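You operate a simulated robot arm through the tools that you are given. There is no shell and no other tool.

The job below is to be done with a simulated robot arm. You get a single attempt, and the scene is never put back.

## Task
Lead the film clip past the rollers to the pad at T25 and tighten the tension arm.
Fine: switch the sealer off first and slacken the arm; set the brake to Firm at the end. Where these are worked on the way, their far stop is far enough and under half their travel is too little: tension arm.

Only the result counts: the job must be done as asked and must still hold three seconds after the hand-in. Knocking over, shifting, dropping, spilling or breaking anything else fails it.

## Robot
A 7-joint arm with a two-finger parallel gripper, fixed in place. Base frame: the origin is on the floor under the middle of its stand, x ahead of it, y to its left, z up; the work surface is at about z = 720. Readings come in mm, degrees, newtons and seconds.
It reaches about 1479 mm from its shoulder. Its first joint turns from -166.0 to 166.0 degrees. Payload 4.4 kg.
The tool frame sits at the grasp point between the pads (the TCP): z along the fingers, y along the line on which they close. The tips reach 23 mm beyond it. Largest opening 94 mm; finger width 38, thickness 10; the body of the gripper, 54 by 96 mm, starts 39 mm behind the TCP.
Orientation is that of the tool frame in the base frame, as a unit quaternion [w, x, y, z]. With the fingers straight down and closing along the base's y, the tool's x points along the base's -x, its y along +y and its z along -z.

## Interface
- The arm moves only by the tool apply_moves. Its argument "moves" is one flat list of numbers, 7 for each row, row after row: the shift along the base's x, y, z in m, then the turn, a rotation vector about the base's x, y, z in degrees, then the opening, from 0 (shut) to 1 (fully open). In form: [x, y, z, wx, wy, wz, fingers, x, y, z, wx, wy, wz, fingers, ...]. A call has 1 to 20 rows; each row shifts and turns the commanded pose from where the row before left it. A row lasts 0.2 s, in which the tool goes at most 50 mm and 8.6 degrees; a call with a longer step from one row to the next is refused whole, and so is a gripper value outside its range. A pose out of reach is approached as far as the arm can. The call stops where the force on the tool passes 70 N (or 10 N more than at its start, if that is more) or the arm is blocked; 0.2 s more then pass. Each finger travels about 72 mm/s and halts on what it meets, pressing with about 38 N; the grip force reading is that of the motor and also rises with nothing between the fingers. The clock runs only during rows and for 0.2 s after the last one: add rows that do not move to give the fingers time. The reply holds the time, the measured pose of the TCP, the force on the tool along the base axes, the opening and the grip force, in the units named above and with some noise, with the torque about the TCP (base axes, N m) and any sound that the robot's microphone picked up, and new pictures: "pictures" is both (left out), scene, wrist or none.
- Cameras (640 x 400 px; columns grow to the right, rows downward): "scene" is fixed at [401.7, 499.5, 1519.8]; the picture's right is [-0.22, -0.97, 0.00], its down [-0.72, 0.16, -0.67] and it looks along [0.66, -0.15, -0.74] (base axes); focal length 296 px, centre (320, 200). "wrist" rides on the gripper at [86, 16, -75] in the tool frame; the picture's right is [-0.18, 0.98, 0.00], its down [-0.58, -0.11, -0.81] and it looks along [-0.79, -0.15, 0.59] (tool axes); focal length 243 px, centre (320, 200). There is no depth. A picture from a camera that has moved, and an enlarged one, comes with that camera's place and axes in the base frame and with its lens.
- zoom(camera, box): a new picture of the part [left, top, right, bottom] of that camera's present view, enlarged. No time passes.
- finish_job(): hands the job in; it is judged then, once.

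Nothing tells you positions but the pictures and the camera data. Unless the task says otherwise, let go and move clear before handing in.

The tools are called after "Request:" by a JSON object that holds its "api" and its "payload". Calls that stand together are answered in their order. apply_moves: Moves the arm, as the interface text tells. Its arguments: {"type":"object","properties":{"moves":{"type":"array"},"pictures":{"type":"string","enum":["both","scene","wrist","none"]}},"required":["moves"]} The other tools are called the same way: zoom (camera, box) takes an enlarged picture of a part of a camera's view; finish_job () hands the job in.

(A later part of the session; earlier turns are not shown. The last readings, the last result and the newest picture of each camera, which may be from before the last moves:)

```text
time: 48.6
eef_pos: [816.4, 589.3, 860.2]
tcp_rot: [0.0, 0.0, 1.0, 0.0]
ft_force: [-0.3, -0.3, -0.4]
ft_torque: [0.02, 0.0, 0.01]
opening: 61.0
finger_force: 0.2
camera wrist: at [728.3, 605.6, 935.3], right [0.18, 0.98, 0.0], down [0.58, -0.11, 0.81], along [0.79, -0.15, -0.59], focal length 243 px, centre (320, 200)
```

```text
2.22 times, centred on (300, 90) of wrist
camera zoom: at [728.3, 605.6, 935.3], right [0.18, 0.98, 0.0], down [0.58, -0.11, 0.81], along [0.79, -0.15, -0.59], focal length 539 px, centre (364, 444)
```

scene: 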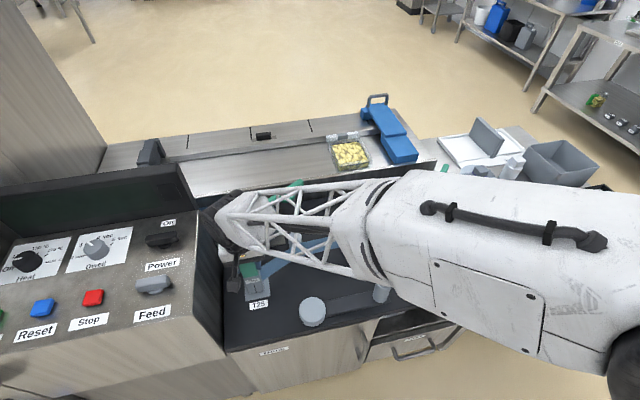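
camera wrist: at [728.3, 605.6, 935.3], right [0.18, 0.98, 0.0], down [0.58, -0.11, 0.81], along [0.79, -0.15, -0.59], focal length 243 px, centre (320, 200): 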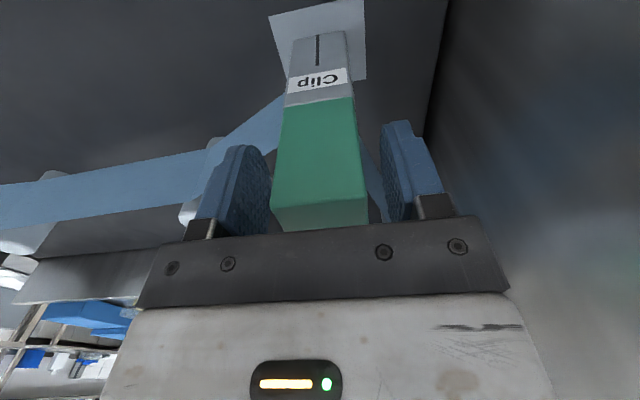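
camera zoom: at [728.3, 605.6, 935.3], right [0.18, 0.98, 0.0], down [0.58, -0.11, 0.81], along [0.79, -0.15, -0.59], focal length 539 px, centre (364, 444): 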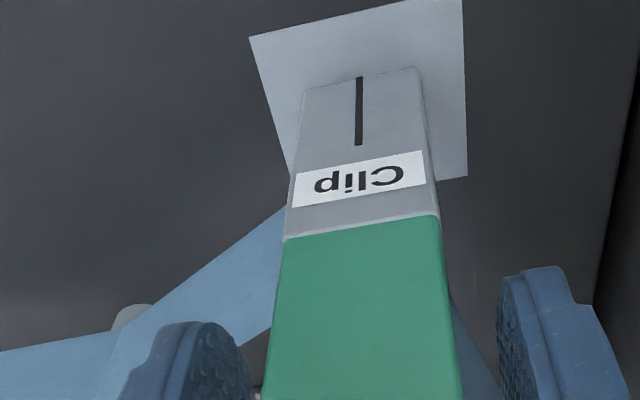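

Request:
{"api": "apply_moves", "payload": {"moves": [0, 0, 0.02, 0, 0, 0, 0.65, 0, 0, 0.03, 0, 0, 0, 0.65, 0, 0, 0.045, 0, 0, 0, 0.8, 0, 0, 0.045, 0, 0, 0, 1, -0.02, -0.02, 0.03, 0, 0, 0, 1, -0.03, -0.035, 0.02, 0, 0, 0, 1, -0.03, -0.035, 0, 0, 0, 0, 1, -0.03, -0.035, 0, 0, 0, 0, 1, -0.03, -0.035, 0, 0, 0, 0, 1, -0.01, -0.035, 0, 0, 0, 0, 1, 0, 0, 0, 0, 0, 0, 1]}}

Request:
{"api": "zoom", "payload": {"camera": "wrist", "box": [160, 0, 480, 180]}}

Request:
{"api": "zoom", "payload": {"camera": "scene", "box": [200, 170, 460, 340]}}

```text
refused: row 6 steps farther than a row can; nothing moved
```

```text
2.00 times, centred on (320, 90) of wrist
camera zoom: at [728.3, 605.6, 935.3], right [0.18, 0.98, 0.0], down [0.58, -0.11, 0.81], along [0.79, -0.15, -0.59], focal length 485 px, centre (320, 420)
```

zoom: 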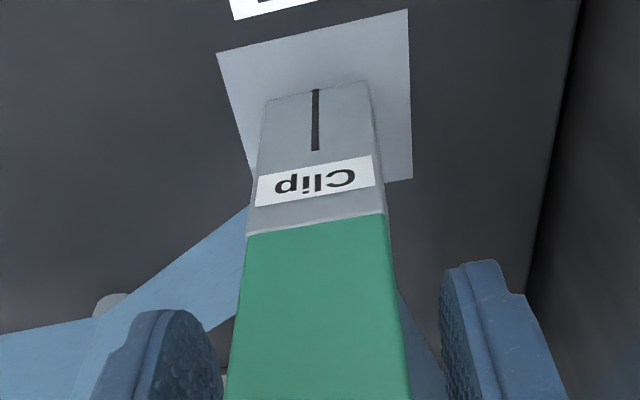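

```text
2.35 times, centred on (330, 255) of scene
camera zoom: at [401.7, 499.5, 1519.8], right [-0.22, -0.97, 0.0], down [-0.72, 0.16, -0.67], along [0.66, -0.15, -0.74], focal length 698 px, centre (296, 71)
```

zoom: 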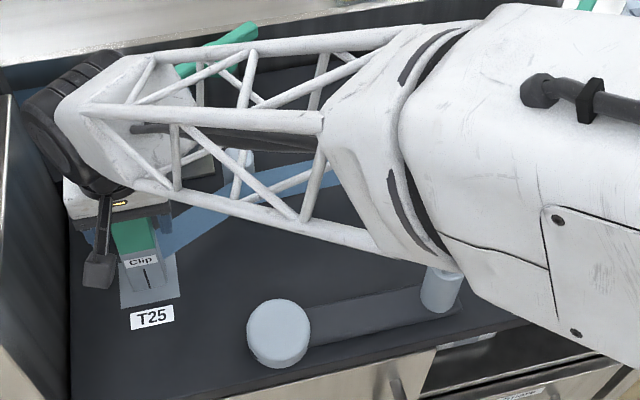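

I'll split that into smaller steps and rise straight up first.

Request:
{"api": "apply_moves", "payload": {"moves": [0, 0, 0.02, 0, 0, 0, 0.65, 0, 0, 0.03, 0, 0, 0, 0.65, 0, 0, 0.045, 0, 0, 0, 0.8, 0, 0, 0.045, 0, 0, 0, 1, -0.02, -0.02, 0.03, 0, 0, 0, 1, -0.03, -0.03, 0.015, 0, 0, 0, 1, -0.03, -0.03, 0, 0, 0, 0, 1, -0.03, -0.03, 0, 0, 0, 0, 1, -0.03, -0.03, 0, 0, 0, 0, 1, -0.01, -0.03, 0, 0, 0, 0, 1, 0, 0, 0, 0, 0, 0, 1]}}

Request:
{"api": "zoom", "payload": {"camera": "wrist", "box": [160, 0, 480, 180]}}

Request:
{"api": "zoom", "payload": {"camera": "scene", "box": [200, 170, 460, 340]}}

```text
time: 51.0
eef_pos: [665.2, 416.4, 1047.7]
tcp_rot: [0.0, 0.0, 1.0, 0.0]
ft_force: [0.2, -0.1, 0.2]
ft_torque: [0.0, 0.02, 0.03]
opening: 94.1
finger_force: 0.1
camera wrist: at [578.0, 433.8, 1122.7], right [0.18, 0.98, 0.0], down [0.58, -0.11, 0.81], along [0.79, -0.15, -0.59], focal length 243 px, centre (320, 200)
```

scene: 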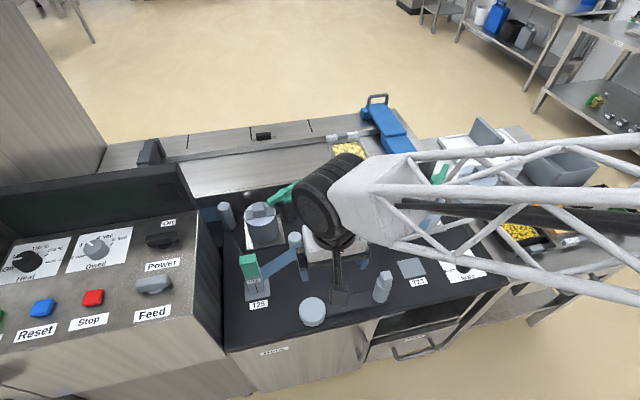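
wrist: 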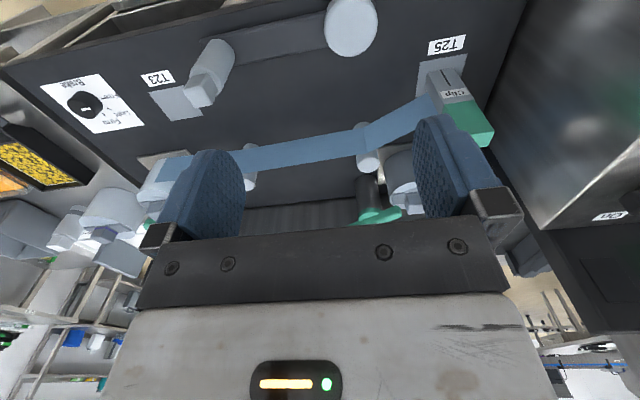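

```text
2.00 times, centred on (320, 90) of wrist
camera zoom: at [578.0, 433.8, 1122.7], right [0.18, 0.98, 0.0], down [0.58, -0.11, 0.81], along [0.79, -0.15, -0.59], focal length 485 px, centre (320, 420)
```

zoom: 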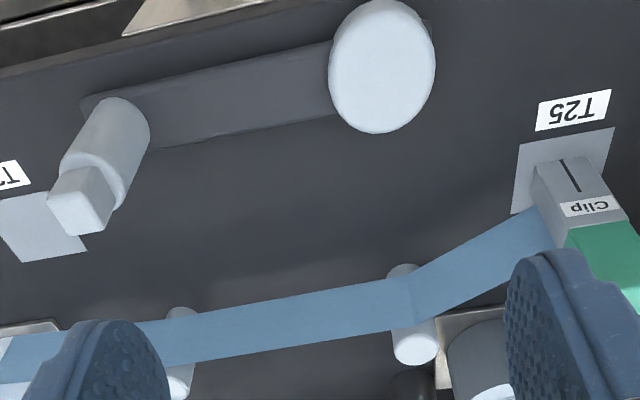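

```text
2.35 times, centred on (330, 255) of scene
camera zoom: at [401.7, 499.5, 1519.8], right [-0.22, -0.97, 0.0], down [-0.72, 0.16, -0.67], along [0.66, -0.15, -0.74], focal length 698 px, centre (296, 71)
```

zoom: 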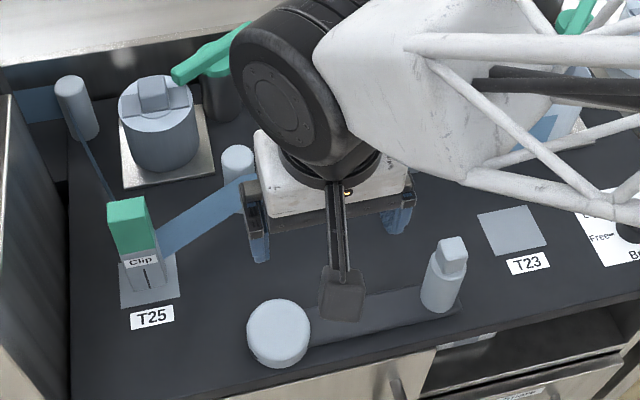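

The film now shows threaded past both rollers to the clip at T25 and on to the back-left roller, so the clip is seated. Next I'll look closely at the arm knob for the tightening swing.

Request:
{"api": "zoom", "payload": {"camera": "wrist", "box": [160, 20, 260, 120]}}

Request:
{"api": "zoom", "payload": {"camera": "scene", "box": [290, 230, 410, 330]}}

```text
4.00 times, centred on (210, 70) of wrist
camera zoom: at [578.0, 433.8, 1122.7], right [0.18, 0.98, 0.0], down [0.58, -0.11, 0.81], along [0.79, -0.15, -0.59], focal length 970 px, centre (760, 720)
```

zoom: 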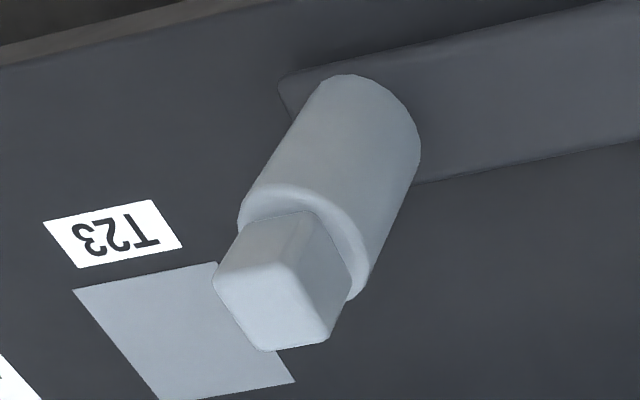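

```text
4.00 times, centred on (350, 280) of scene
camera zoom: at [401.7, 499.5, 1519.8], right [-0.22, -0.97, 0.0], down [-0.72, 0.16, -0.67], along [0.66, -0.15, -0.74], focal length 1186 px, centre (200, -120)
```

zoom: 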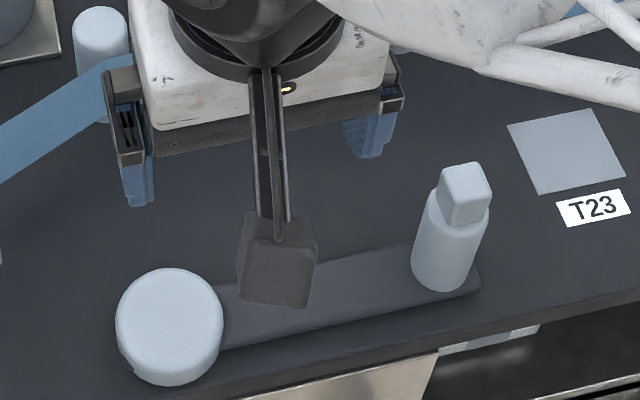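

The knob is at about (707,267), with the arm at −90°. I'll yaw to match, go over it and descend with the loose cage.

Request:
{"api": "apply_moves", "payload": {"moves": [0.004, -0.014, 0, 0, 0, -8.2, 1, 0.004, -0.014, 0, 0, 0, -8.2, 1, 0.004, -0.014, 0, 0, 0, -8.2, 1, 0.004, -0.014, 0, 0, 0, -8.2, 1, 0.004, -0.014, 0, 0, 0, -8.2, 1, 0.004, -0.014, 0, 0, 0, -8.2, 1, 0.004, -0.014, 0, 0, 0, -8.2, 1, 0.004, -0.014, 0, 0, 0, -8.2, 1, 0.004, -0.014, 0, 0, 0, -8.2, 1, 0.004, -0.014, 0, 0, 0, -8.2, 1, 0.002, -0.009, 0, 0, 0, -8, 1, 0, 0, -0.04, 0, 0, 0, 1, 0, 0, -0.04, 0, 0, 0, 1, 0, 0, -0.03, 0, 0, 0, 1, 0, 0, 0, 0, 0, 0, 1]}}

Request:
{"api": "zoom", "payload": {"camera": "wrist", "box": [180, 0, 460, 220]}}

```text
time: 54.2
eef_pos: [705.6, 270.4, 935.7]
tcp_rot: [0.001, 0.707, 0.707, 0.0]
ft_force: [-0.6, 0.0, 0.7]
ft_torque: [0.03, -0.02, 0.0]
opening: 93.7
finger_force: 0.1
camera wrist: at [722.8, 356.9, 1010.3], right [0.98, -0.18, 0.0], down [-0.11, -0.58, 0.81], along [-0.15, -0.79, -0.59], focal length 243 px, centre (320, 200)
```

scene: 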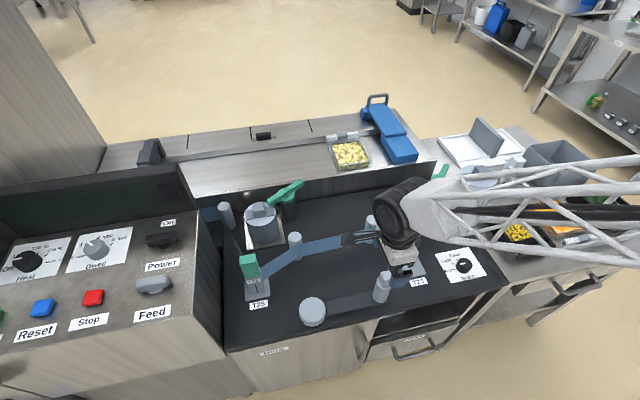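
wrist: 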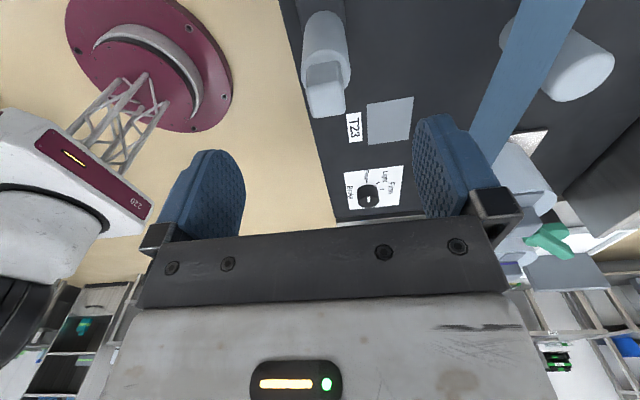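

```text
1.82 times, centred on (320, 110) of wrist
camera zoom: at [722.8, 356.9, 1010.3], right [0.98, -0.18, 0.0], down [-0.11, -0.58, 0.81], along [-0.15, -0.79, -0.59], focal length 441 px, centre (320, 364)
```

zoom: 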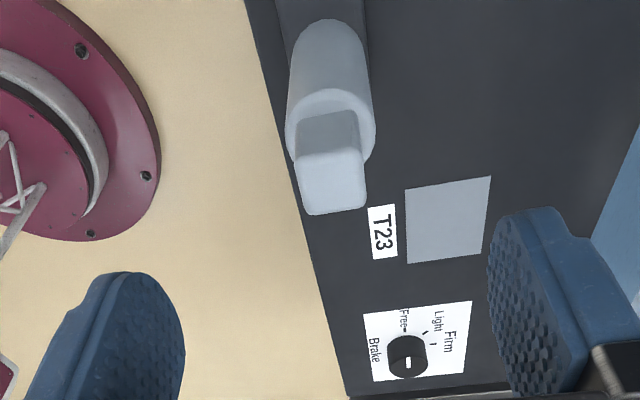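

The knob is at (712,269). I'll shift 6 mm in +x, descend to z≈868 and set the cage.

Request:
{"api": "apply_moves", "payload": {"moves": [0.006, -0.0015, -0.03, 0, 0, 0, 1, 0, 0, -0.03, 0, 0, 0, 1, 0, 0, -0.008, 0, 0, 0, 1, 0, 0, 0, 0, 0, 0, 0.6, 0, 0, 0, 0, 0, 0, 0.36, 0, 0, 0, 0, 0, 0, 0.36, 0, 0, 0, 0, 0, 0, 0.36]}}

Request:
{"api": "zoom", "payload": {"camera": "wrist", "box": [200, 40, 440, 220]}}

```text
time: 55.8
eef_pos: [712.0, 267.6, 869.5]
tcp_rot: [0.0, 0.707, 0.707, 0.0]
ft_force: [-0.8, 0.2, 0.4]
ft_torque: [0.0, 0.0, 0.01]
opening: 33.7
finger_force: 0.0
camera wrist: at [728.4, 354.9, 943.6], right [0.98, -0.18, 0.0], down [-0.11, -0.58, 0.81], along [-0.15, -0.79, -0.59], focal length 243 px, centre (320, 200)
```

scene: 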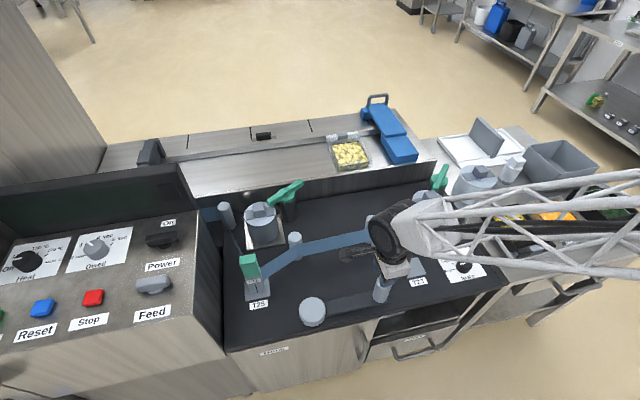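
wrist: 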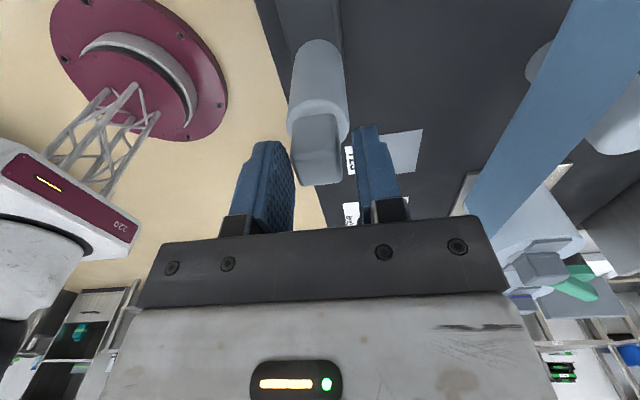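

```text
2.22 times, centred on (320, 130) of wrist
camera zoom: at [728.4, 354.9, 943.6], right [0.98, -0.18, 0.0], down [-0.11, -0.58, 0.81], along [-0.15, -0.79, -0.59], focal length 539 px, centre (320, 356)
```

zoom: 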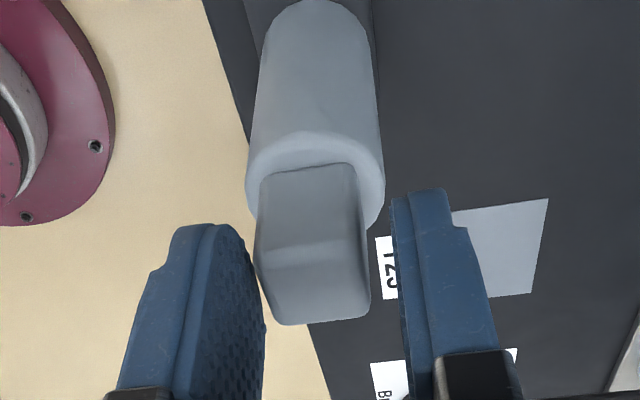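

The knob is caged. I'll swing the arm back counter-clockwise along the arc.

Request:
{"api": "apply_moves", "payload": {"moves": [0.0256, 0.002, 0, 0, 0, 8, 0.36, 0.0251, 0.0056, 0, 0, 0, 8, 0.36, 0.024, 0.009, 0, 0, 0, 8, 0.36, 0.0226, 0.0122, 0, 0, 0, 8, 0.36, 0, 0, 0, 0, 0, 0, 0.36]}}

```text
time: 57.0
eef_pos: [810.5, 295.9, 868.0]
tcp_rot: [0.0, 0.484, 0.875, 0.001]
ft_force: [-0.8, 1.1, -0.1]
ft_torque: [0.02, -0.01, -0.01]
opening: 34.1
finger_force: 0.1
camera wrist: at [777.5, 378.5, 942.0], right [0.93, 0.37, 0.0], down [0.22, -0.55, 0.81], along [0.3, -0.75, -0.59], focal length 243 px, centre (320, 200)
```

scene: 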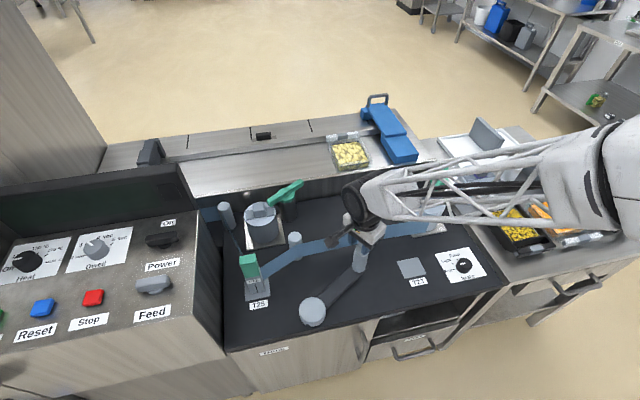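
wrist: 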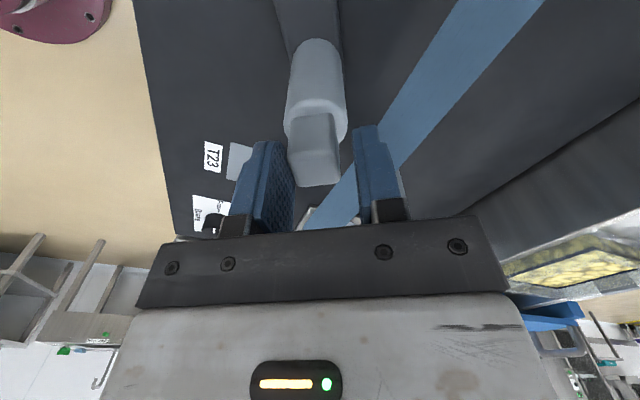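

The arm follows, with the film just behind the roller. I'll continue.

Request:
{"api": "apply_moves", "payload": {"moves": [0.0206, 0.0153, 0, 0, 0, 8, 0.36, 0.0183, 0.018, 0, 0, 0, 8, 0.36, 0.0156, 0.0203, 0, 0, 0, 8, 0.36, 0, 0, 0, 0, 0, 0, 0.36]}}

Request:
{"api": "zoom", "payload": {"camera": "wrist", "box": [200, 0, 520, 220]}}

```text
time: 58.0
eef_pos: [865.4, 352.2, 869.4]
tcp_rot: [0.0, 0.291, 0.957, 0.0]
ft_force: [0.0, -1.0, 1.5]
ft_torque: [-0.02, -0.01, 0.03]
opening: 34.3
finger_force: 0.9
camera wrist: at [802.0, 413.4, 943.6], right [0.7, 0.71, 0.0], down [0.42, -0.41, 0.81], along [0.57, -0.57, -0.59], focal length 243 px, centre (320, 200)
```

scene: 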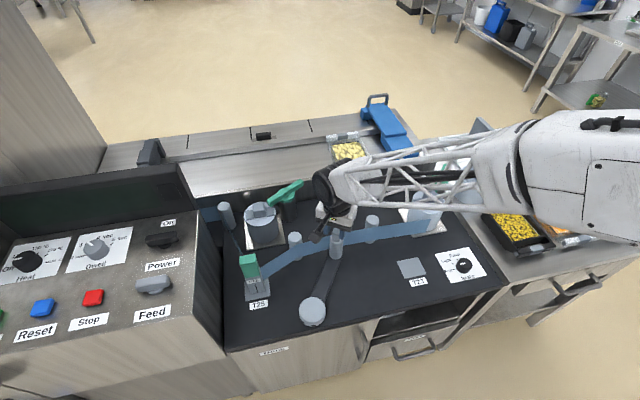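
wrist: 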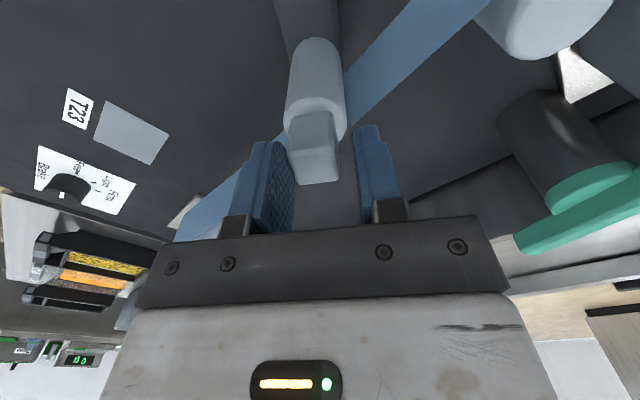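

```text
1.82 times, centred on (360, 110) of wrist
camera zoom: at [802.0, 413.4, 943.6], right [0.7, 0.71, 0.0], down [0.42, -0.41, 0.81], along [0.57, -0.57, -0.59], focal length 441 px, centre (247, 364)
```

zoom: 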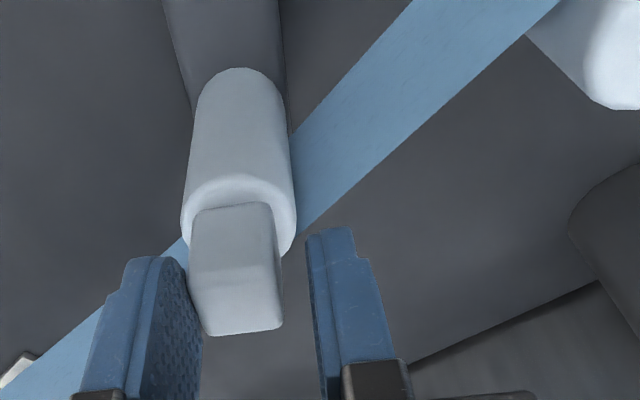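

The roller is just meeting the film. I'll push on toward the tight end in smaller steps, watching the force.

Request:
{"api": "apply_moves", "payload": {"moves": [0.0067, 0.011, 0, 0, 0, 4, 0.36, 0.006, 0.0114, 0, 0, 0, 4, 0.36, 0.0052, 0.0118, 0, 0, 0, 4, 0.36, 0.0042, 0.0121, 0, 0, 0, 4, 0.36, 0, 0, 0, 0, 0, 0, 0.36]}}

Request:
{"api": "zoom", "payload": {"camera": "wrist", "box": [200, 0, 520, 220]}}

Request:
{"api": "zoom", "payload": {"camera": "scene", "box": [220, 180, 460, 340]}}

```text
time: 59.2
eef_pos: [887.3, 395.2, 869.4]
tcp_rot: [0.0, 0.156, 0.988, 0.0]
ft_force: [0.2, -0.7, -0.5]
ft_torque: [0.03, 0.01, 0.05]
opening: 34.1
finger_force: 0.1
camera wrist: at [809.2, 438.6, 943.9], right [0.48, 0.88, 0.0], down [0.52, -0.28, 0.81], along [0.71, -0.39, -0.59], focal length 243 px, centre (320, 200)
```

scene: 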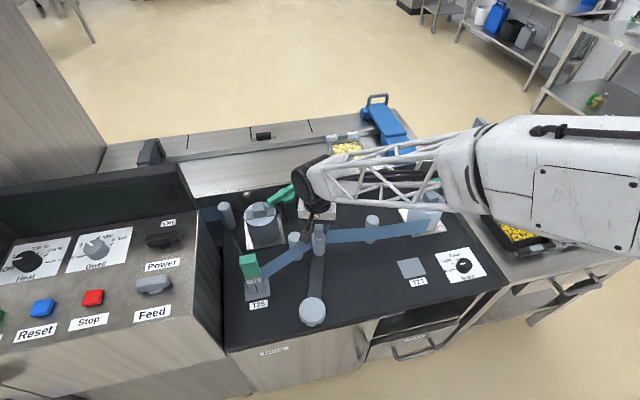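
wrist: 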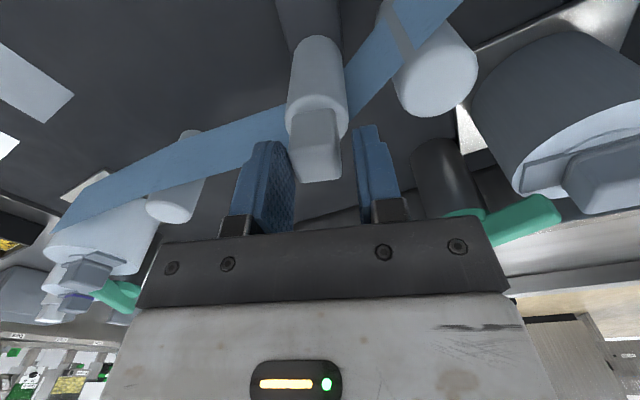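

```text
1.82 times, centred on (360, 110) of wrist
camera zoom: at [809.2, 438.6, 943.9], right [0.48, 0.88, 0.0], down [0.52, -0.28, 0.81], along [0.71, -0.39, -0.59], focal length 441 px, centre (247, 364)
```

zoom: 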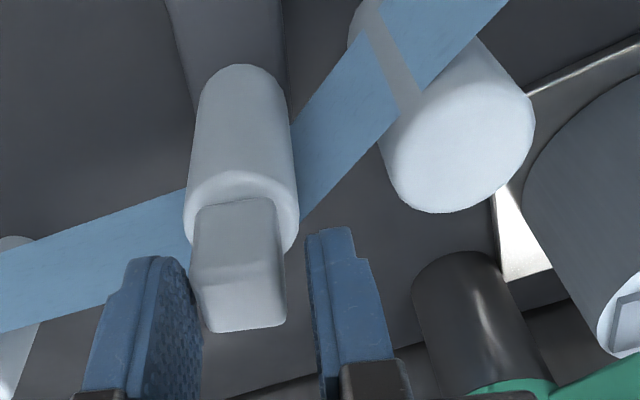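

```text
2.50 times, centred on (340, 260) of scene
camera zoom: at [401.7, 499.5, 1519.8], right [-0.22, -0.97, 0.0], down [-0.72, 0.16, -0.67], along [0.66, -0.15, -0.74], focal length 741 px, centre (270, 50)
```

zoom: 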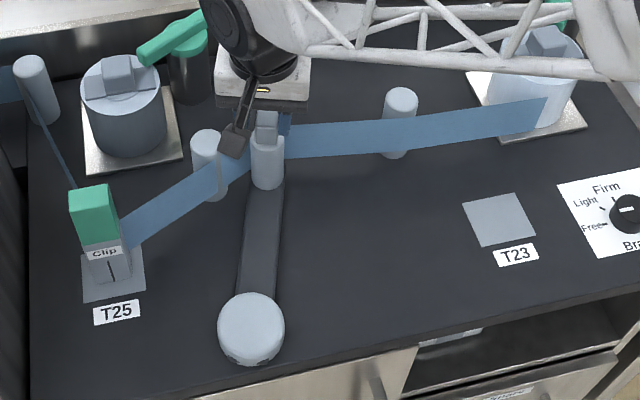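

The film now runs behind the arm roller and in front of both fixed rollers, as it should. I'll nudge further to confirm the tight end stop.

Request:
{"api": "apply_moves", "payload": {"moves": [0.0026, 0.0093, 0, 0, 0, 3, 0.36, 0, 0, 0, 0, 0, 0, 0.36], "pictures": "wrist"}}

```text
time: 59.8
eef_pos: [889.7, 402.9, 867.5]
tcp_rot: [-0.001, 0.13, 0.991, 0.0]
ft_force: [-14.0, -34.1, 2.8]
ft_torque: [-0.54, 0.75, -0.74]
opening: 50.0
finger_force: 18.4
camera wrist: at [810.1, 442.7, 943.0], right [0.43, 0.9, 0.0], down [0.53, -0.26, 0.81], along [0.73, -0.35, -0.59], focal length 243 px, centre (320, 200)
```

wrist: 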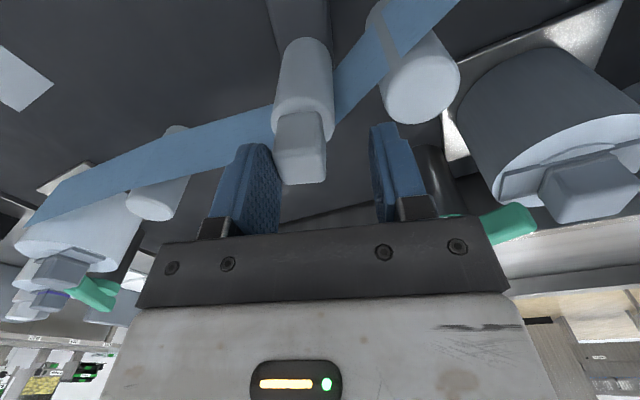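

The tight stop is reached: 34 N of resistance and the fingers pried open. I'll back off to centre the cage, open and lift clear.

Request:
{"api": "apply_moves", "payload": {"moves": [-0.0026, -0.0093, 0, 0, 0, 0, 0.4, -0.001, -0.004, 0, 0, 0, 0, 0.5, 0, 0, 0, 0, 0, 0, 0.6, 0, 0, 0, 0, 0, 0, 0.6], "pictures": "wrist"}}

Request:
{"api": "zoom", "payload": {"camera": "wrist", "box": [200, 0, 520, 220]}}

```text
time: 60.8
eef_pos: [886.4, 392.8, 868.1]
tcp_rot: [0.0, 0.13, 0.991, 0.0]
ft_force: [0.3, -0.3, 0.5]
ft_torque: [-0.02, -0.05, 0.02]
opening: 56.4
finger_force: 0.0
camera wrist: at [806.3, 431.4, 944.0], right [0.43, 0.9, 0.0], down [0.53, -0.26, 0.81], along [0.73, -0.35, -0.59], focal length 243 px, centre (320, 200)
```

wrist: 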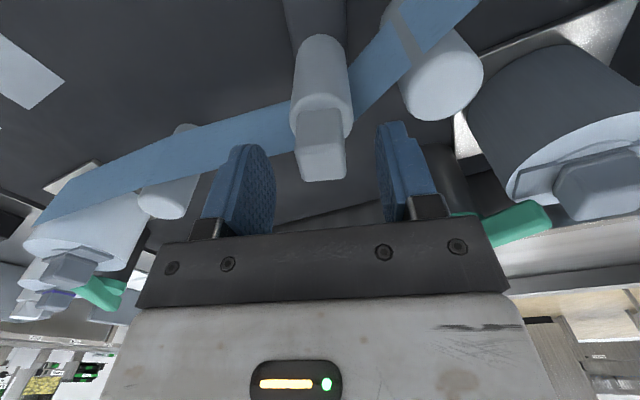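

```text
1.82 times, centred on (360, 110) of wrist
camera zoom: at [806.3, 431.4, 944.0], right [0.43, 0.9, 0.0], down [0.53, -0.26, 0.81], along [0.73, -0.35, -0.59], focal length 441 px, centre (247, 364)
```

zoom: 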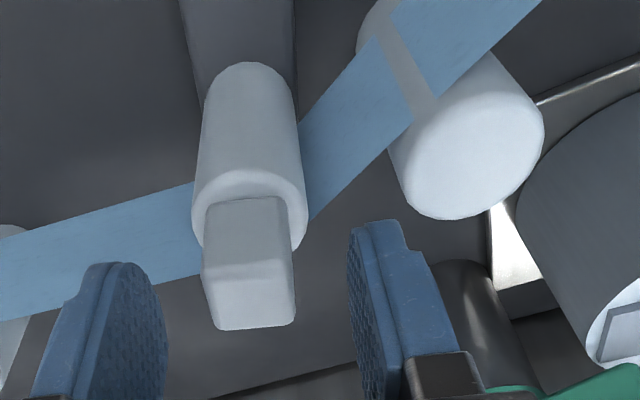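

The arm stays tight. I'll rise and travel over to the brake dial near (746,−5).

Request:
{"api": "apply_moves", "payload": {"moves": [0, 0, 0.03, 0, 0, 0, 0.6, 0, 0, 0.045, 0, 0, 0, 0.8, 0, 0, 0.045, 0, 0, 0, 1, 0, 0, 0.045, 0, 0, 5, 1, -0.014, -0.039, 0, 0, 0, 5, 1, -0.014, -0.039, 0, 0, 0, 5, 1, -0.014, -0.039, 0, 0, 0, 0, 1, -0.014, -0.039, 0, 0, 0, 0, 1, -0.014, -0.039, 0, 0, 0, 0, 1, -0.014, -0.039, 0, 0, 0, 0, 1, -0.014, -0.039, 0, 0, 0, 0, 1, -0.014, -0.039, 0, 0, 0, 0, 1, -0.014, -0.039, 0, 0, 0, 0, 1, -0.014, -0.039, 0, 0, 0, 0, 1, 0, 0, -0.03, 0, 0, 0, 1, 0, 0, -0.03, 0, 0, 0, 1, 0, 0, 0, 0, 0, 0, 1]}}

Request:
{"api": "zoom", "payload": {"camera": "wrist", "box": [200, 0, 440, 150]}}

Request:
{"api": "zoom", "payload": {"camera": "scene", "box": [200, 170, 440, 340]}}

```text
time: 64.4
eef_pos: [746.8, 3.7, 972.4]
tcp_rot: [0.0, 0.0, 1.0, 0.001]
ft_force: [-0.1, 0.2, -0.3]
ft_torque: [-0.01, 0.0, 0.0]
opening: 94.1
finger_force: 0.1
camera wrist: at [659.9, 20.1, 1047.5], right [0.18, 0.98, 0.0], down [0.58, -0.11, 0.81], along [0.79, -0.15, -0.59], focal length 243 px, centre (320, 200)
```

scene: 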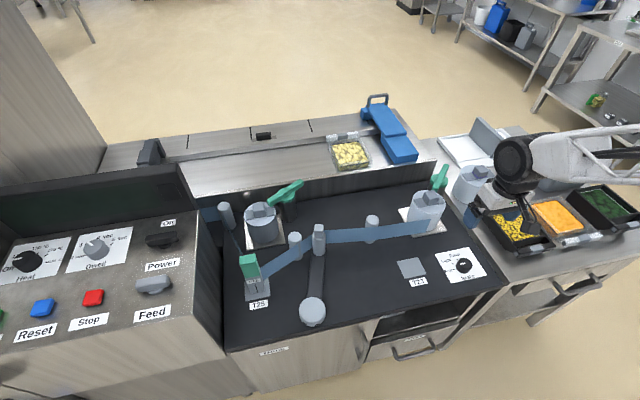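
wrist: 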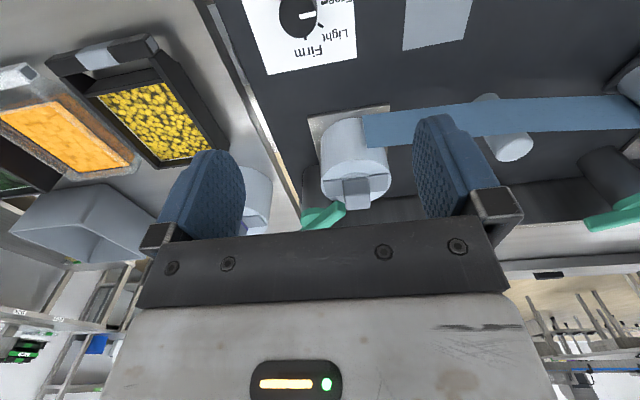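

```text
2.67 times, centred on (320, 75) of wrist
camera zoom: at [659.9, 20.1, 1047.5], right [0.18, 0.98, 0.0], down [0.58, -0.11, 0.81], along [0.79, -0.15, -0.59], focal length 647 px, centre (320, 533)
```

zoom: 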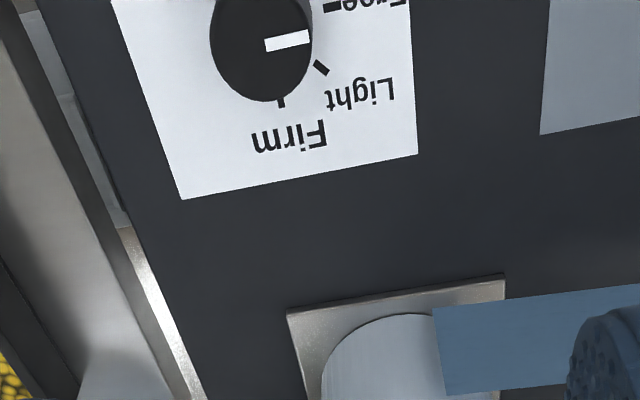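

```text
2.35 times, centred on (320, 255) of scene
camera zoom: at [401.7, 499.5, 1519.8], right [-0.22, -0.97, 0.0], down [-0.72, 0.16, -0.67], along [0.66, -0.15, -0.74], focal length 698 px, centre (320, 71)
```

zoom: 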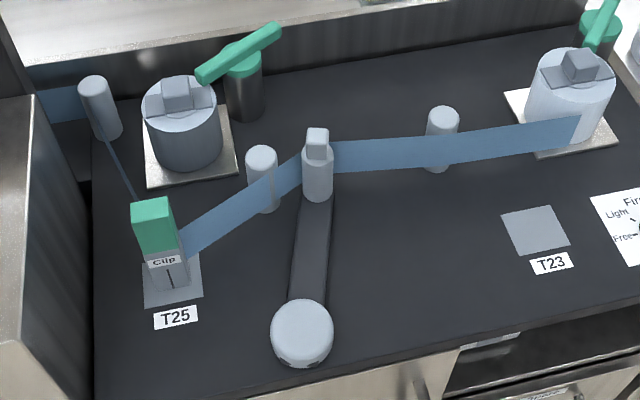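

Film, clip and arm look right. The brake pointer is at Free (pointing +y), and Firm is 90° clockwise (pointing +x). The dial axis is near (744,−18), so I'll move closer to check that.

Request:
{"api": "apply_moves", "payload": {"moves": [-0.001, -0.01, -0.03, 0, 0, 0, 1, -0.001, -0.011, -0.04, 0, 0, 0, 1, 0, 0, -0.04, 0, 0, 0, 1, 0, 0, 0, 0, 0, 0, 1], "pictures": "wrist"}}

Request:
{"api": "zoom", "payload": {"camera": "wrist", "box": [200, 0, 440, 180]}}

Request:
{"api": "zoom", "payload": {"camera": "scene", "box": [400, 200, 540, 310]}}

```text
time: 65.4
eef_pos: [744.0, -17.9, 864.6]
tcp_rot: [0.0, 0.0, 1.0, 0.0]
ft_force: [-0.2, 0.1, 0.1]
ft_torque: [0.01, -0.02, 0.03]
opening: 94.0
finger_force: 0.0
camera wrist: at [657.2, -1.0, 938.5], right [0.18, 0.98, 0.0], down [0.58, -0.11, 0.81], along [0.79, -0.15, -0.59], focal length 243 px, centre (320, 200)
```

wrist: 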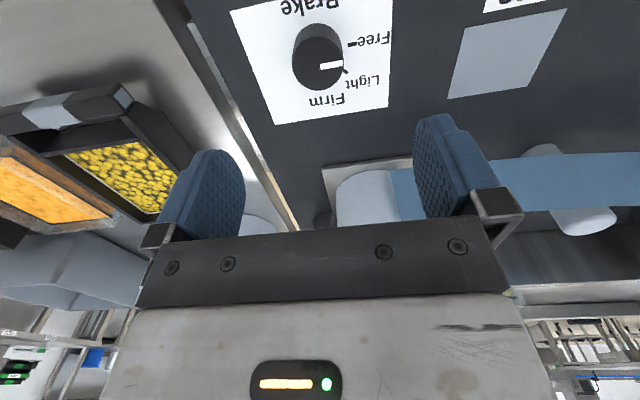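

```text
2.22 times, centred on (320, 90) of wrist
camera zoom: at [657.2, -1.0, 938.5], right [0.18, 0.98, 0.0], down [0.58, -0.11, 0.81], along [0.79, -0.15, -0.59], focal length 539 px, centre (320, 444)
```

zoom: 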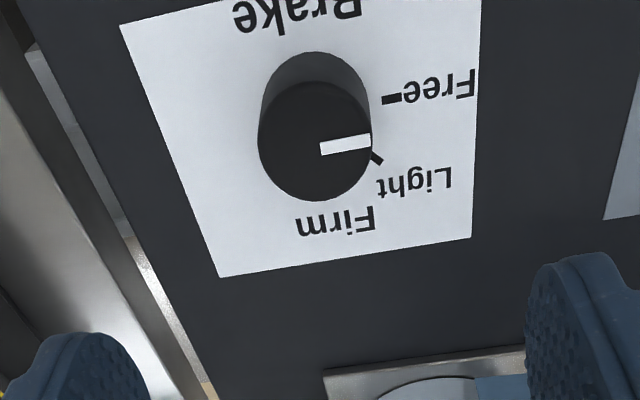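

```text
3.64 times, centred on (470, 255) of scene
camera zoom: at [401.7, 499.5, 1519.8], right [-0.22, -0.97, 0.0], down [-0.72, 0.16, -0.67], along [0.66, -0.15, -0.74], focal length 1078 px, centre (-226, 0)
```

zoom: 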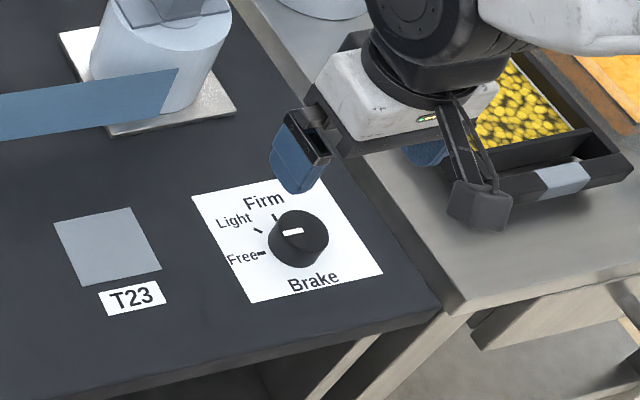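

The dial axis is at (743,−18.5) with its top at about z≈746. I'll descend around it with the fingers along y and close.

Request:
{"api": "apply_moves", "payload": {"moves": [-0.0008, -0.0005, -0.04, 0, 0, 0, 1, 0, 0, -0.04, 0, 0, 0, 1, 0, 0, -0.022, 0, 0, 0, 1, 0, 0, -0.011, 0, 0, 0, 1, 0, 0, 0, 0, 0, 0, 1], "pictures": "both"}}

Request:
{"api": "zoom", "payload": {"camera": "wrist", "box": [180, 40, 480, 230]}}

```text
time: 66.6
eef_pos: [743.1, -17.3, 751.2]
tcp_rot: [0.001, 0.0, 1.0, 0.001]
ft_force: [-0.1, 0.0, -0.1]
ft_torque: [-0.02, 0.01, 0.03]
opening: 93.9
finger_force: 0.1
camera wrist: at [656.4, -1.0, 825.5], right [0.18, 0.98, 0.0], down [0.58, -0.11, 0.81], along [0.79, -0.15, -0.59], focal length 243 px, centre (320, 200)
```

scene: 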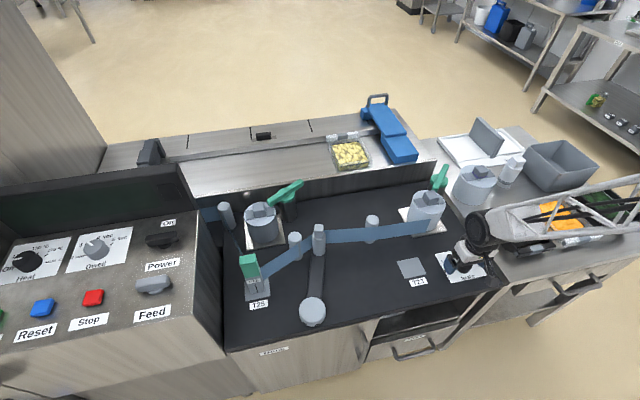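
wrist: 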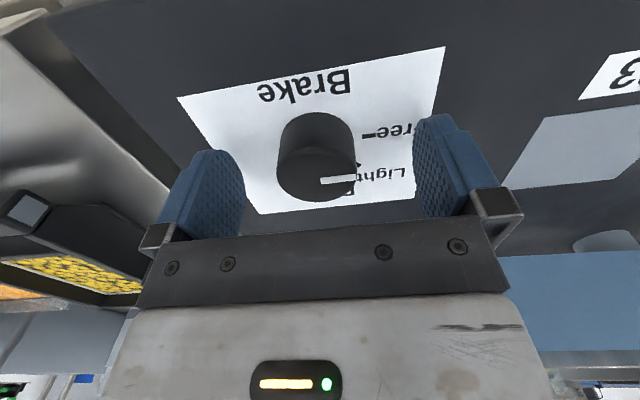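

```text
2.11 times, centred on (330, 135) of wrist
camera zoom: at [656.4, -1.0, 825.5], right [0.18, 0.98, 0.0], down [0.58, -0.11, 0.81], along [0.79, -0.15, -0.59], focal length 511 px, centre (299, 337)
```

zoom: 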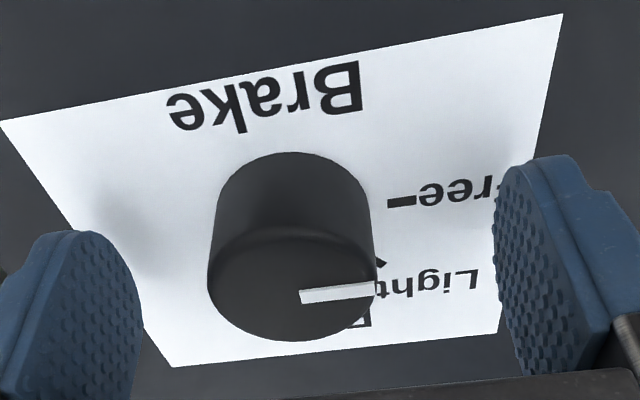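

Nicely centred, so I'm closing on the dial.

Request:
{"api": "apply_moves", "payload": {"moves": [0, -0.001, 0, 0, 0, 0, 0.7, 0, 0, 0, 0, 0, 0, 0.5, 0, 0, 0, 0, 0, 0, 0.3, 0, 0, 0, 0, 0, 0, 0.2, 0, 0, 0, 0, 0, 0, 0.2], "pictures": "wrist"}}

```text
time: 67.8
eef_pos: [742.5, -20.5, 750.5]
tcp_rot: [-0.001, 0.0, 1.0, 0.0]
ft_force: [-0.2, -2.9, -0.5]
ft_torque: [-0.07, -0.03, -0.02]
opening: 39.4
finger_force: 44.4
camera wrist: at [656.0, -2.9, 825.5], right [0.18, 0.98, 0.0], down [0.58, -0.11, 0.81], along [0.79, -0.15, -0.59], focal length 243 px, centre (320, 200)
```

wrist: 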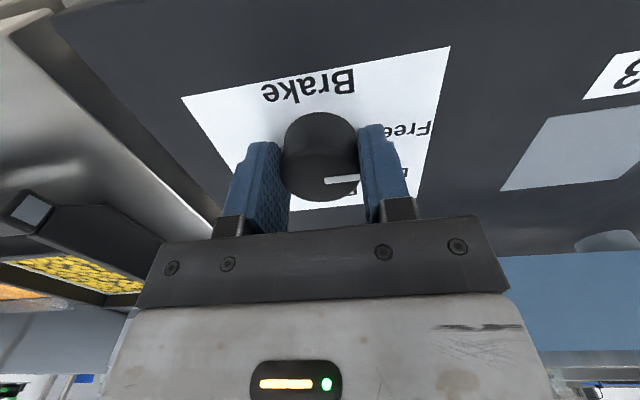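

The dial is gripped with little side force. I'll rotate clockwise in steps and check.

Request:
{"api": "apply_moves", "payload": {"moves": [0, 0, 0, 0, 0, -5, 0.2, 0, 0, 0, 0, 0, -6, 0.2, 0, 0, 0, 0, 0, -6, 0.2, 0, 0, 0, 0, 0, -6, 0.2, 0, 0, 0, 0, 0, 0, 0.2], "pictures": "wrist"}}

```text
time: 69.0
eef_pos: [743.0, -19.3, 750.6]
tcp_rot: [0.0, 0.199, 0.98, -0.001]
ft_force: [-3.1, 43.0, 10.9]
ft_torque: [1.09, 0.09, 0.05]
opening: 39.3
finger_force: 44.5
camera wrist: at [669.4, 30.3, 825.5], right [0.55, 0.83, 0.0], down [0.49, -0.33, 0.81], along [0.67, -0.45, -0.59], focal length 243 px, centre (320, 200)
```

wrist: 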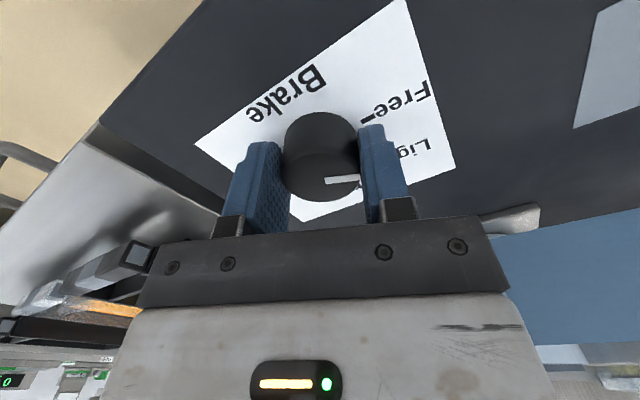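

It's turning with the gripper, with some side force building. I'll ease +y a little and go on.

Request:
{"api": "apply_moves", "payload": {"moves": [0, 0.0015, 0, 0, 0, 0, 0.2, 0, 0, 0, 0, 0, 0, 0.2], "pictures": "none"}}

```text
time: 69.6
eef_pos: [742.0, -18.2, 750.5]
tcp_rot: [0.0, 0.199, 0.98, 0.0]
ft_force: [-4.8, -0.5, 11.0]
ft_torque: [-0.1, 0.0, -0.01]
opening: 39.1
finger_force: 44.9
```

Request:
{"api": "apply_moves", "payload": {"moves": [0, 0, 0, 0, 0, -6, 0.2, 0, 0, 0, 0, 0, -6, 0.2, 0, 0, 0, 0, 0, -6, 0.2, 0, 0, 0, 0, 0, -6, 0.2, 0, 0, 0, 0, 0, 0, 0.2], "pictures": "wrist"}}

```text
time: 70.8
eef_pos: [744.0, -18.2, 751.0]
tcp_rot: [-0.001, 0.4, 0.917, 0.0]
ft_force: [20.4, -7.5, -3.9]
ft_torque: [-0.13, -0.48, 0.03]
opening: 39.1
finger_force: 44.1
camera wrist: at [695.9, 56.6, 825.4], right [0.84, 0.53, 0.0], down [0.32, -0.5, 0.81], along [0.43, -0.68, -0.59], focal length 243 px, centre (320, 200)
```

wrist: 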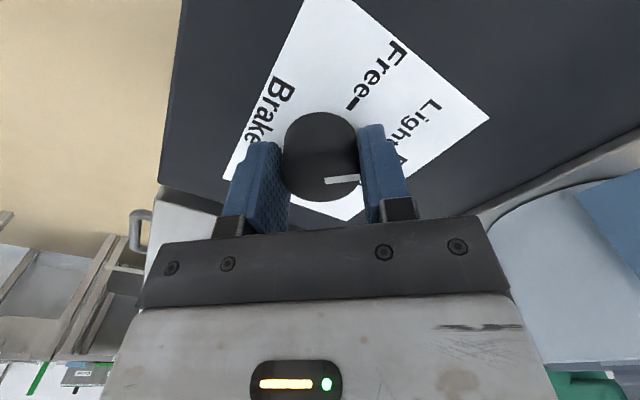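

Now at about Light (47°). I'll continue with a slight +x easing.

Request:
{"api": "apply_moves", "payload": {"moves": [0.0008, 0, 0, 0, 0, -6, 0.2, 0, 0, 0, 0, 0, -6, 0.2, 0, 0, 0, 0, 0, -6, 0.2, 0, 0, 0, 0, 0, -6, 0.2, 0, 0, 0, 0, 0, 0, 0.2], "pictures": "wrist"}}

```text
time: 72.0
eef_pos: [744.5, -17.9, 749.7]
tcp_rot: [0.001, 0.581, 0.814, 0.001]
ft_force: [11.0, 10.5, 18.0]
ft_torque: [0.23, -0.25, 0.01]
opening: 39.3
finger_force: 44.8
camera wrist: at [730.8, 69.7, 825.5], right [0.99, 0.15, 0.0], down [0.09, -0.59, 0.81], along [0.12, -0.8, -0.59], focal length 243 px, centre (320, 200)
```

wrist: 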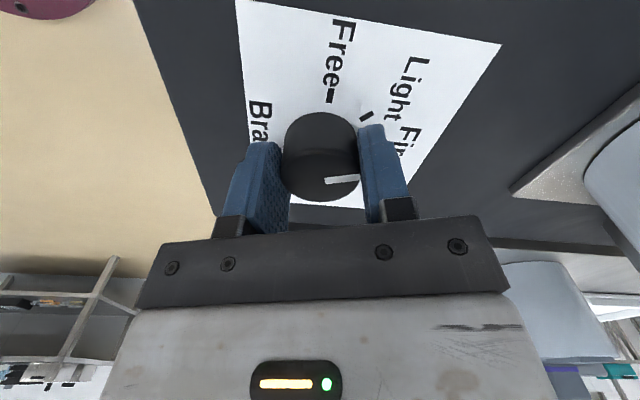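

Request:
{"api": "apply_moves", "payload": {"moves": [0.0004, 0.0003, 0, 0, 0, -6, 0.2, 0, 0, 0, 0, 0, -6, 0.2, 0, 0, 0, 0, 0, -5, 0.2, 0, 0, 0, 0, 0, 0, 0.2], "pictures": "wrist"}}

Request:
{"api": "zoom", "payload": {"camera": "wrist", "box": [220, 0, 460, 220]}}

```text
time: 73.0
eef_pos: [744.3, -17.6, 750.7]
tcp_rot: [0.001, 0.695, 0.719, 0.001]
ft_force: [17.1, 4.5, 19.3]
ft_torque: [0.05, -0.4, 0.0]
opening: 39.6
finger_force: 44.7
camera wrist: at [757.5, 69.8, 825.5], right [0.99, -0.15, 0.0], down [-0.09, -0.58, 0.81], along [-0.12, -0.8, -0.59], focal length 243 px, centre (320, 200)
```

wrist: 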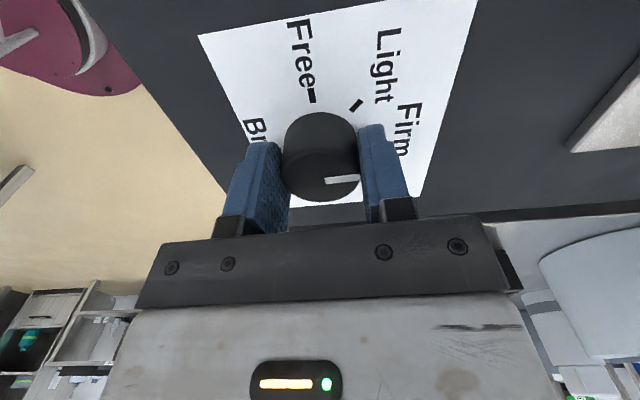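

```text
1.82 times, centred on (340, 110) of wrist
camera zoom: at [757.5, 69.8, 825.5], right [0.99, -0.15, 0.0], down [-0.09, -0.58, 0.81], along [-0.12, -0.8, -0.59], focal length 441 px, centre (284, 364)
```

zoom: 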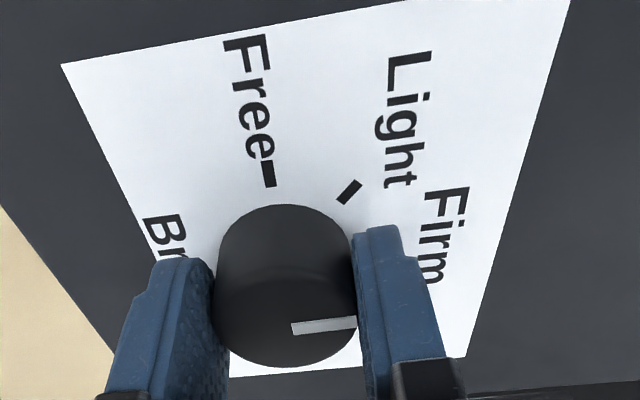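

Turned about 88°. I'll add 2° more, then release and check the pointer against the Firm mark.

Request:
{"api": "apply_moves", "payload": {"moves": [0, 0, 0, 0, 0, -2, 0.2, 0, 0, 0, 0, 0, 0, 0.2, 0, 0, 0, 0, 0, 0, 0.5, 0, 0, 0, 0, 0, 0, 0.7, 0, 0, 0, 0, 0, 0, 0.8], "pictures": "wrist"}}

Request:
{"api": "zoom", "payload": {"camera": "wrist", "box": [220, 0, 460, 220]}}

Request:
{"api": "apply_moves", "payload": {"moves": [0, 0, 0.03, 0, 0, 0, 0.8, 0, 0, 0.045, 0, 0, 0, 1, 0, 0, 0.045, 0, 0, 0, 1, 0, 0, 0.045, 0, 0, 0, 1, 0, 0, 0, 0, 0, 0, 1], "pictures": "both"}}

Request:
{"api": "zoom", "payload": {"camera": "wrist", "box": [240, 0, 400, 120]}}

```text
time: 74.2
eef_pos: [743.4, -17.4, 749.8]
tcp_rot: [0.0, 0.707, 0.707, 0.0]
ft_force: [0.4, -0.8, 0.0]
ft_torque: [0.01, 0.0, -0.02]
opening: 75.1
finger_force: 0.1
camera wrist: at [759.6, 69.3, 824.5], right [0.98, -0.18, 0.0], down [-0.11, -0.58, 0.81], along [-0.15, -0.79, -0.59], focal length 243 px, centre (320, 200)
```

wrist: 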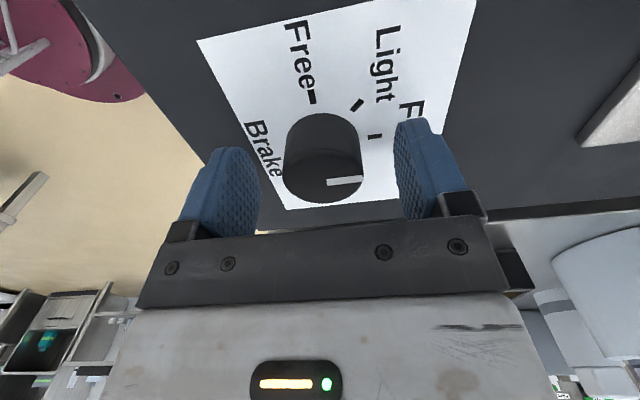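

```text
1.82 times, centred on (340, 110) of wrist
camera zoom: at [759.6, 69.3, 824.5], right [0.98, -0.18, 0.0], down [-0.11, -0.58, 0.81], along [-0.15, -0.79, -0.59], focal length 441 px, centre (284, 364)
```

zoom: 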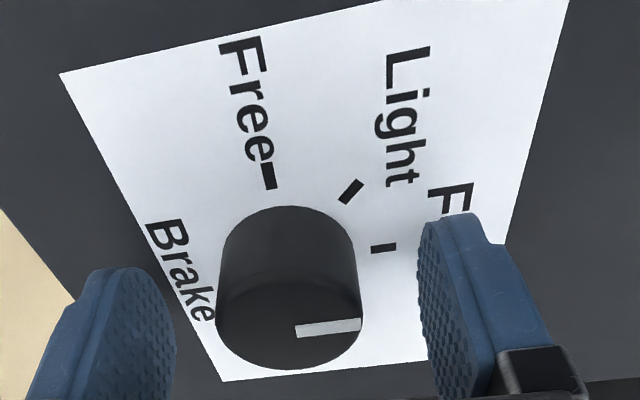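

```text
time: 75.4
eef_pos: [744.3, -17.5, 915.5]
tcp_rot: [0.001, 0.707, 0.707, 0.0]
ft_force: [0.4, -0.4, 0.3]
ft_torque: [-0.04, 0.03, -0.01]
opening: 94.0
finger_force: 0.1
camera wrist: at [759.7, 70.2, 990.6], right [0.98, -0.18, 0.0], down [-0.11, -0.58, 0.81], along [-0.15, -0.79, -0.59], focal length 243 px, centre (320, 200)
```

scene: 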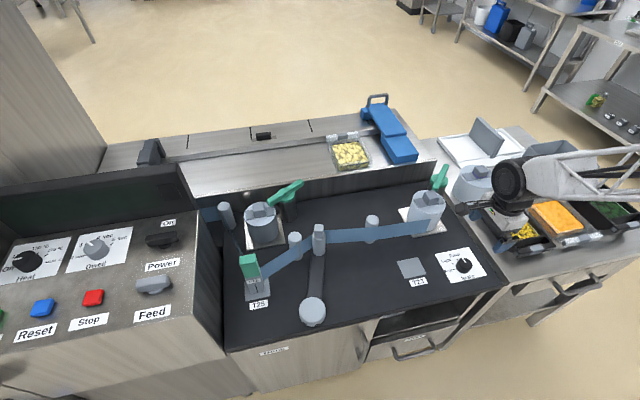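
wrist: 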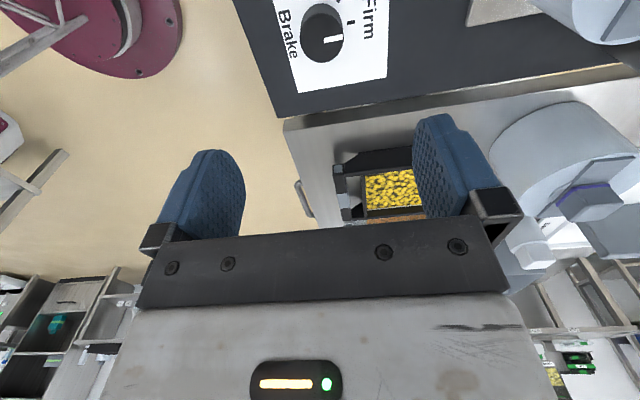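

```text
3.33 times, centred on (320, 60) of wrist
camera zoom: at [759.7, 70.2, 990.6], right [0.98, -0.18, 0.0], down [-0.11, -0.58, 0.81], along [-0.15, -0.79, -0.59], focal length 809 px, centre (320, 667)
```

zoom: 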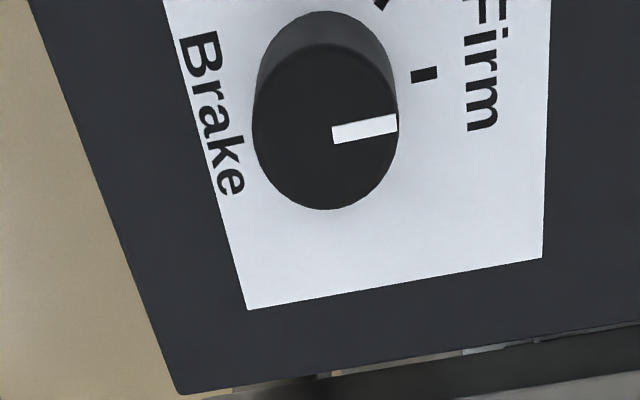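

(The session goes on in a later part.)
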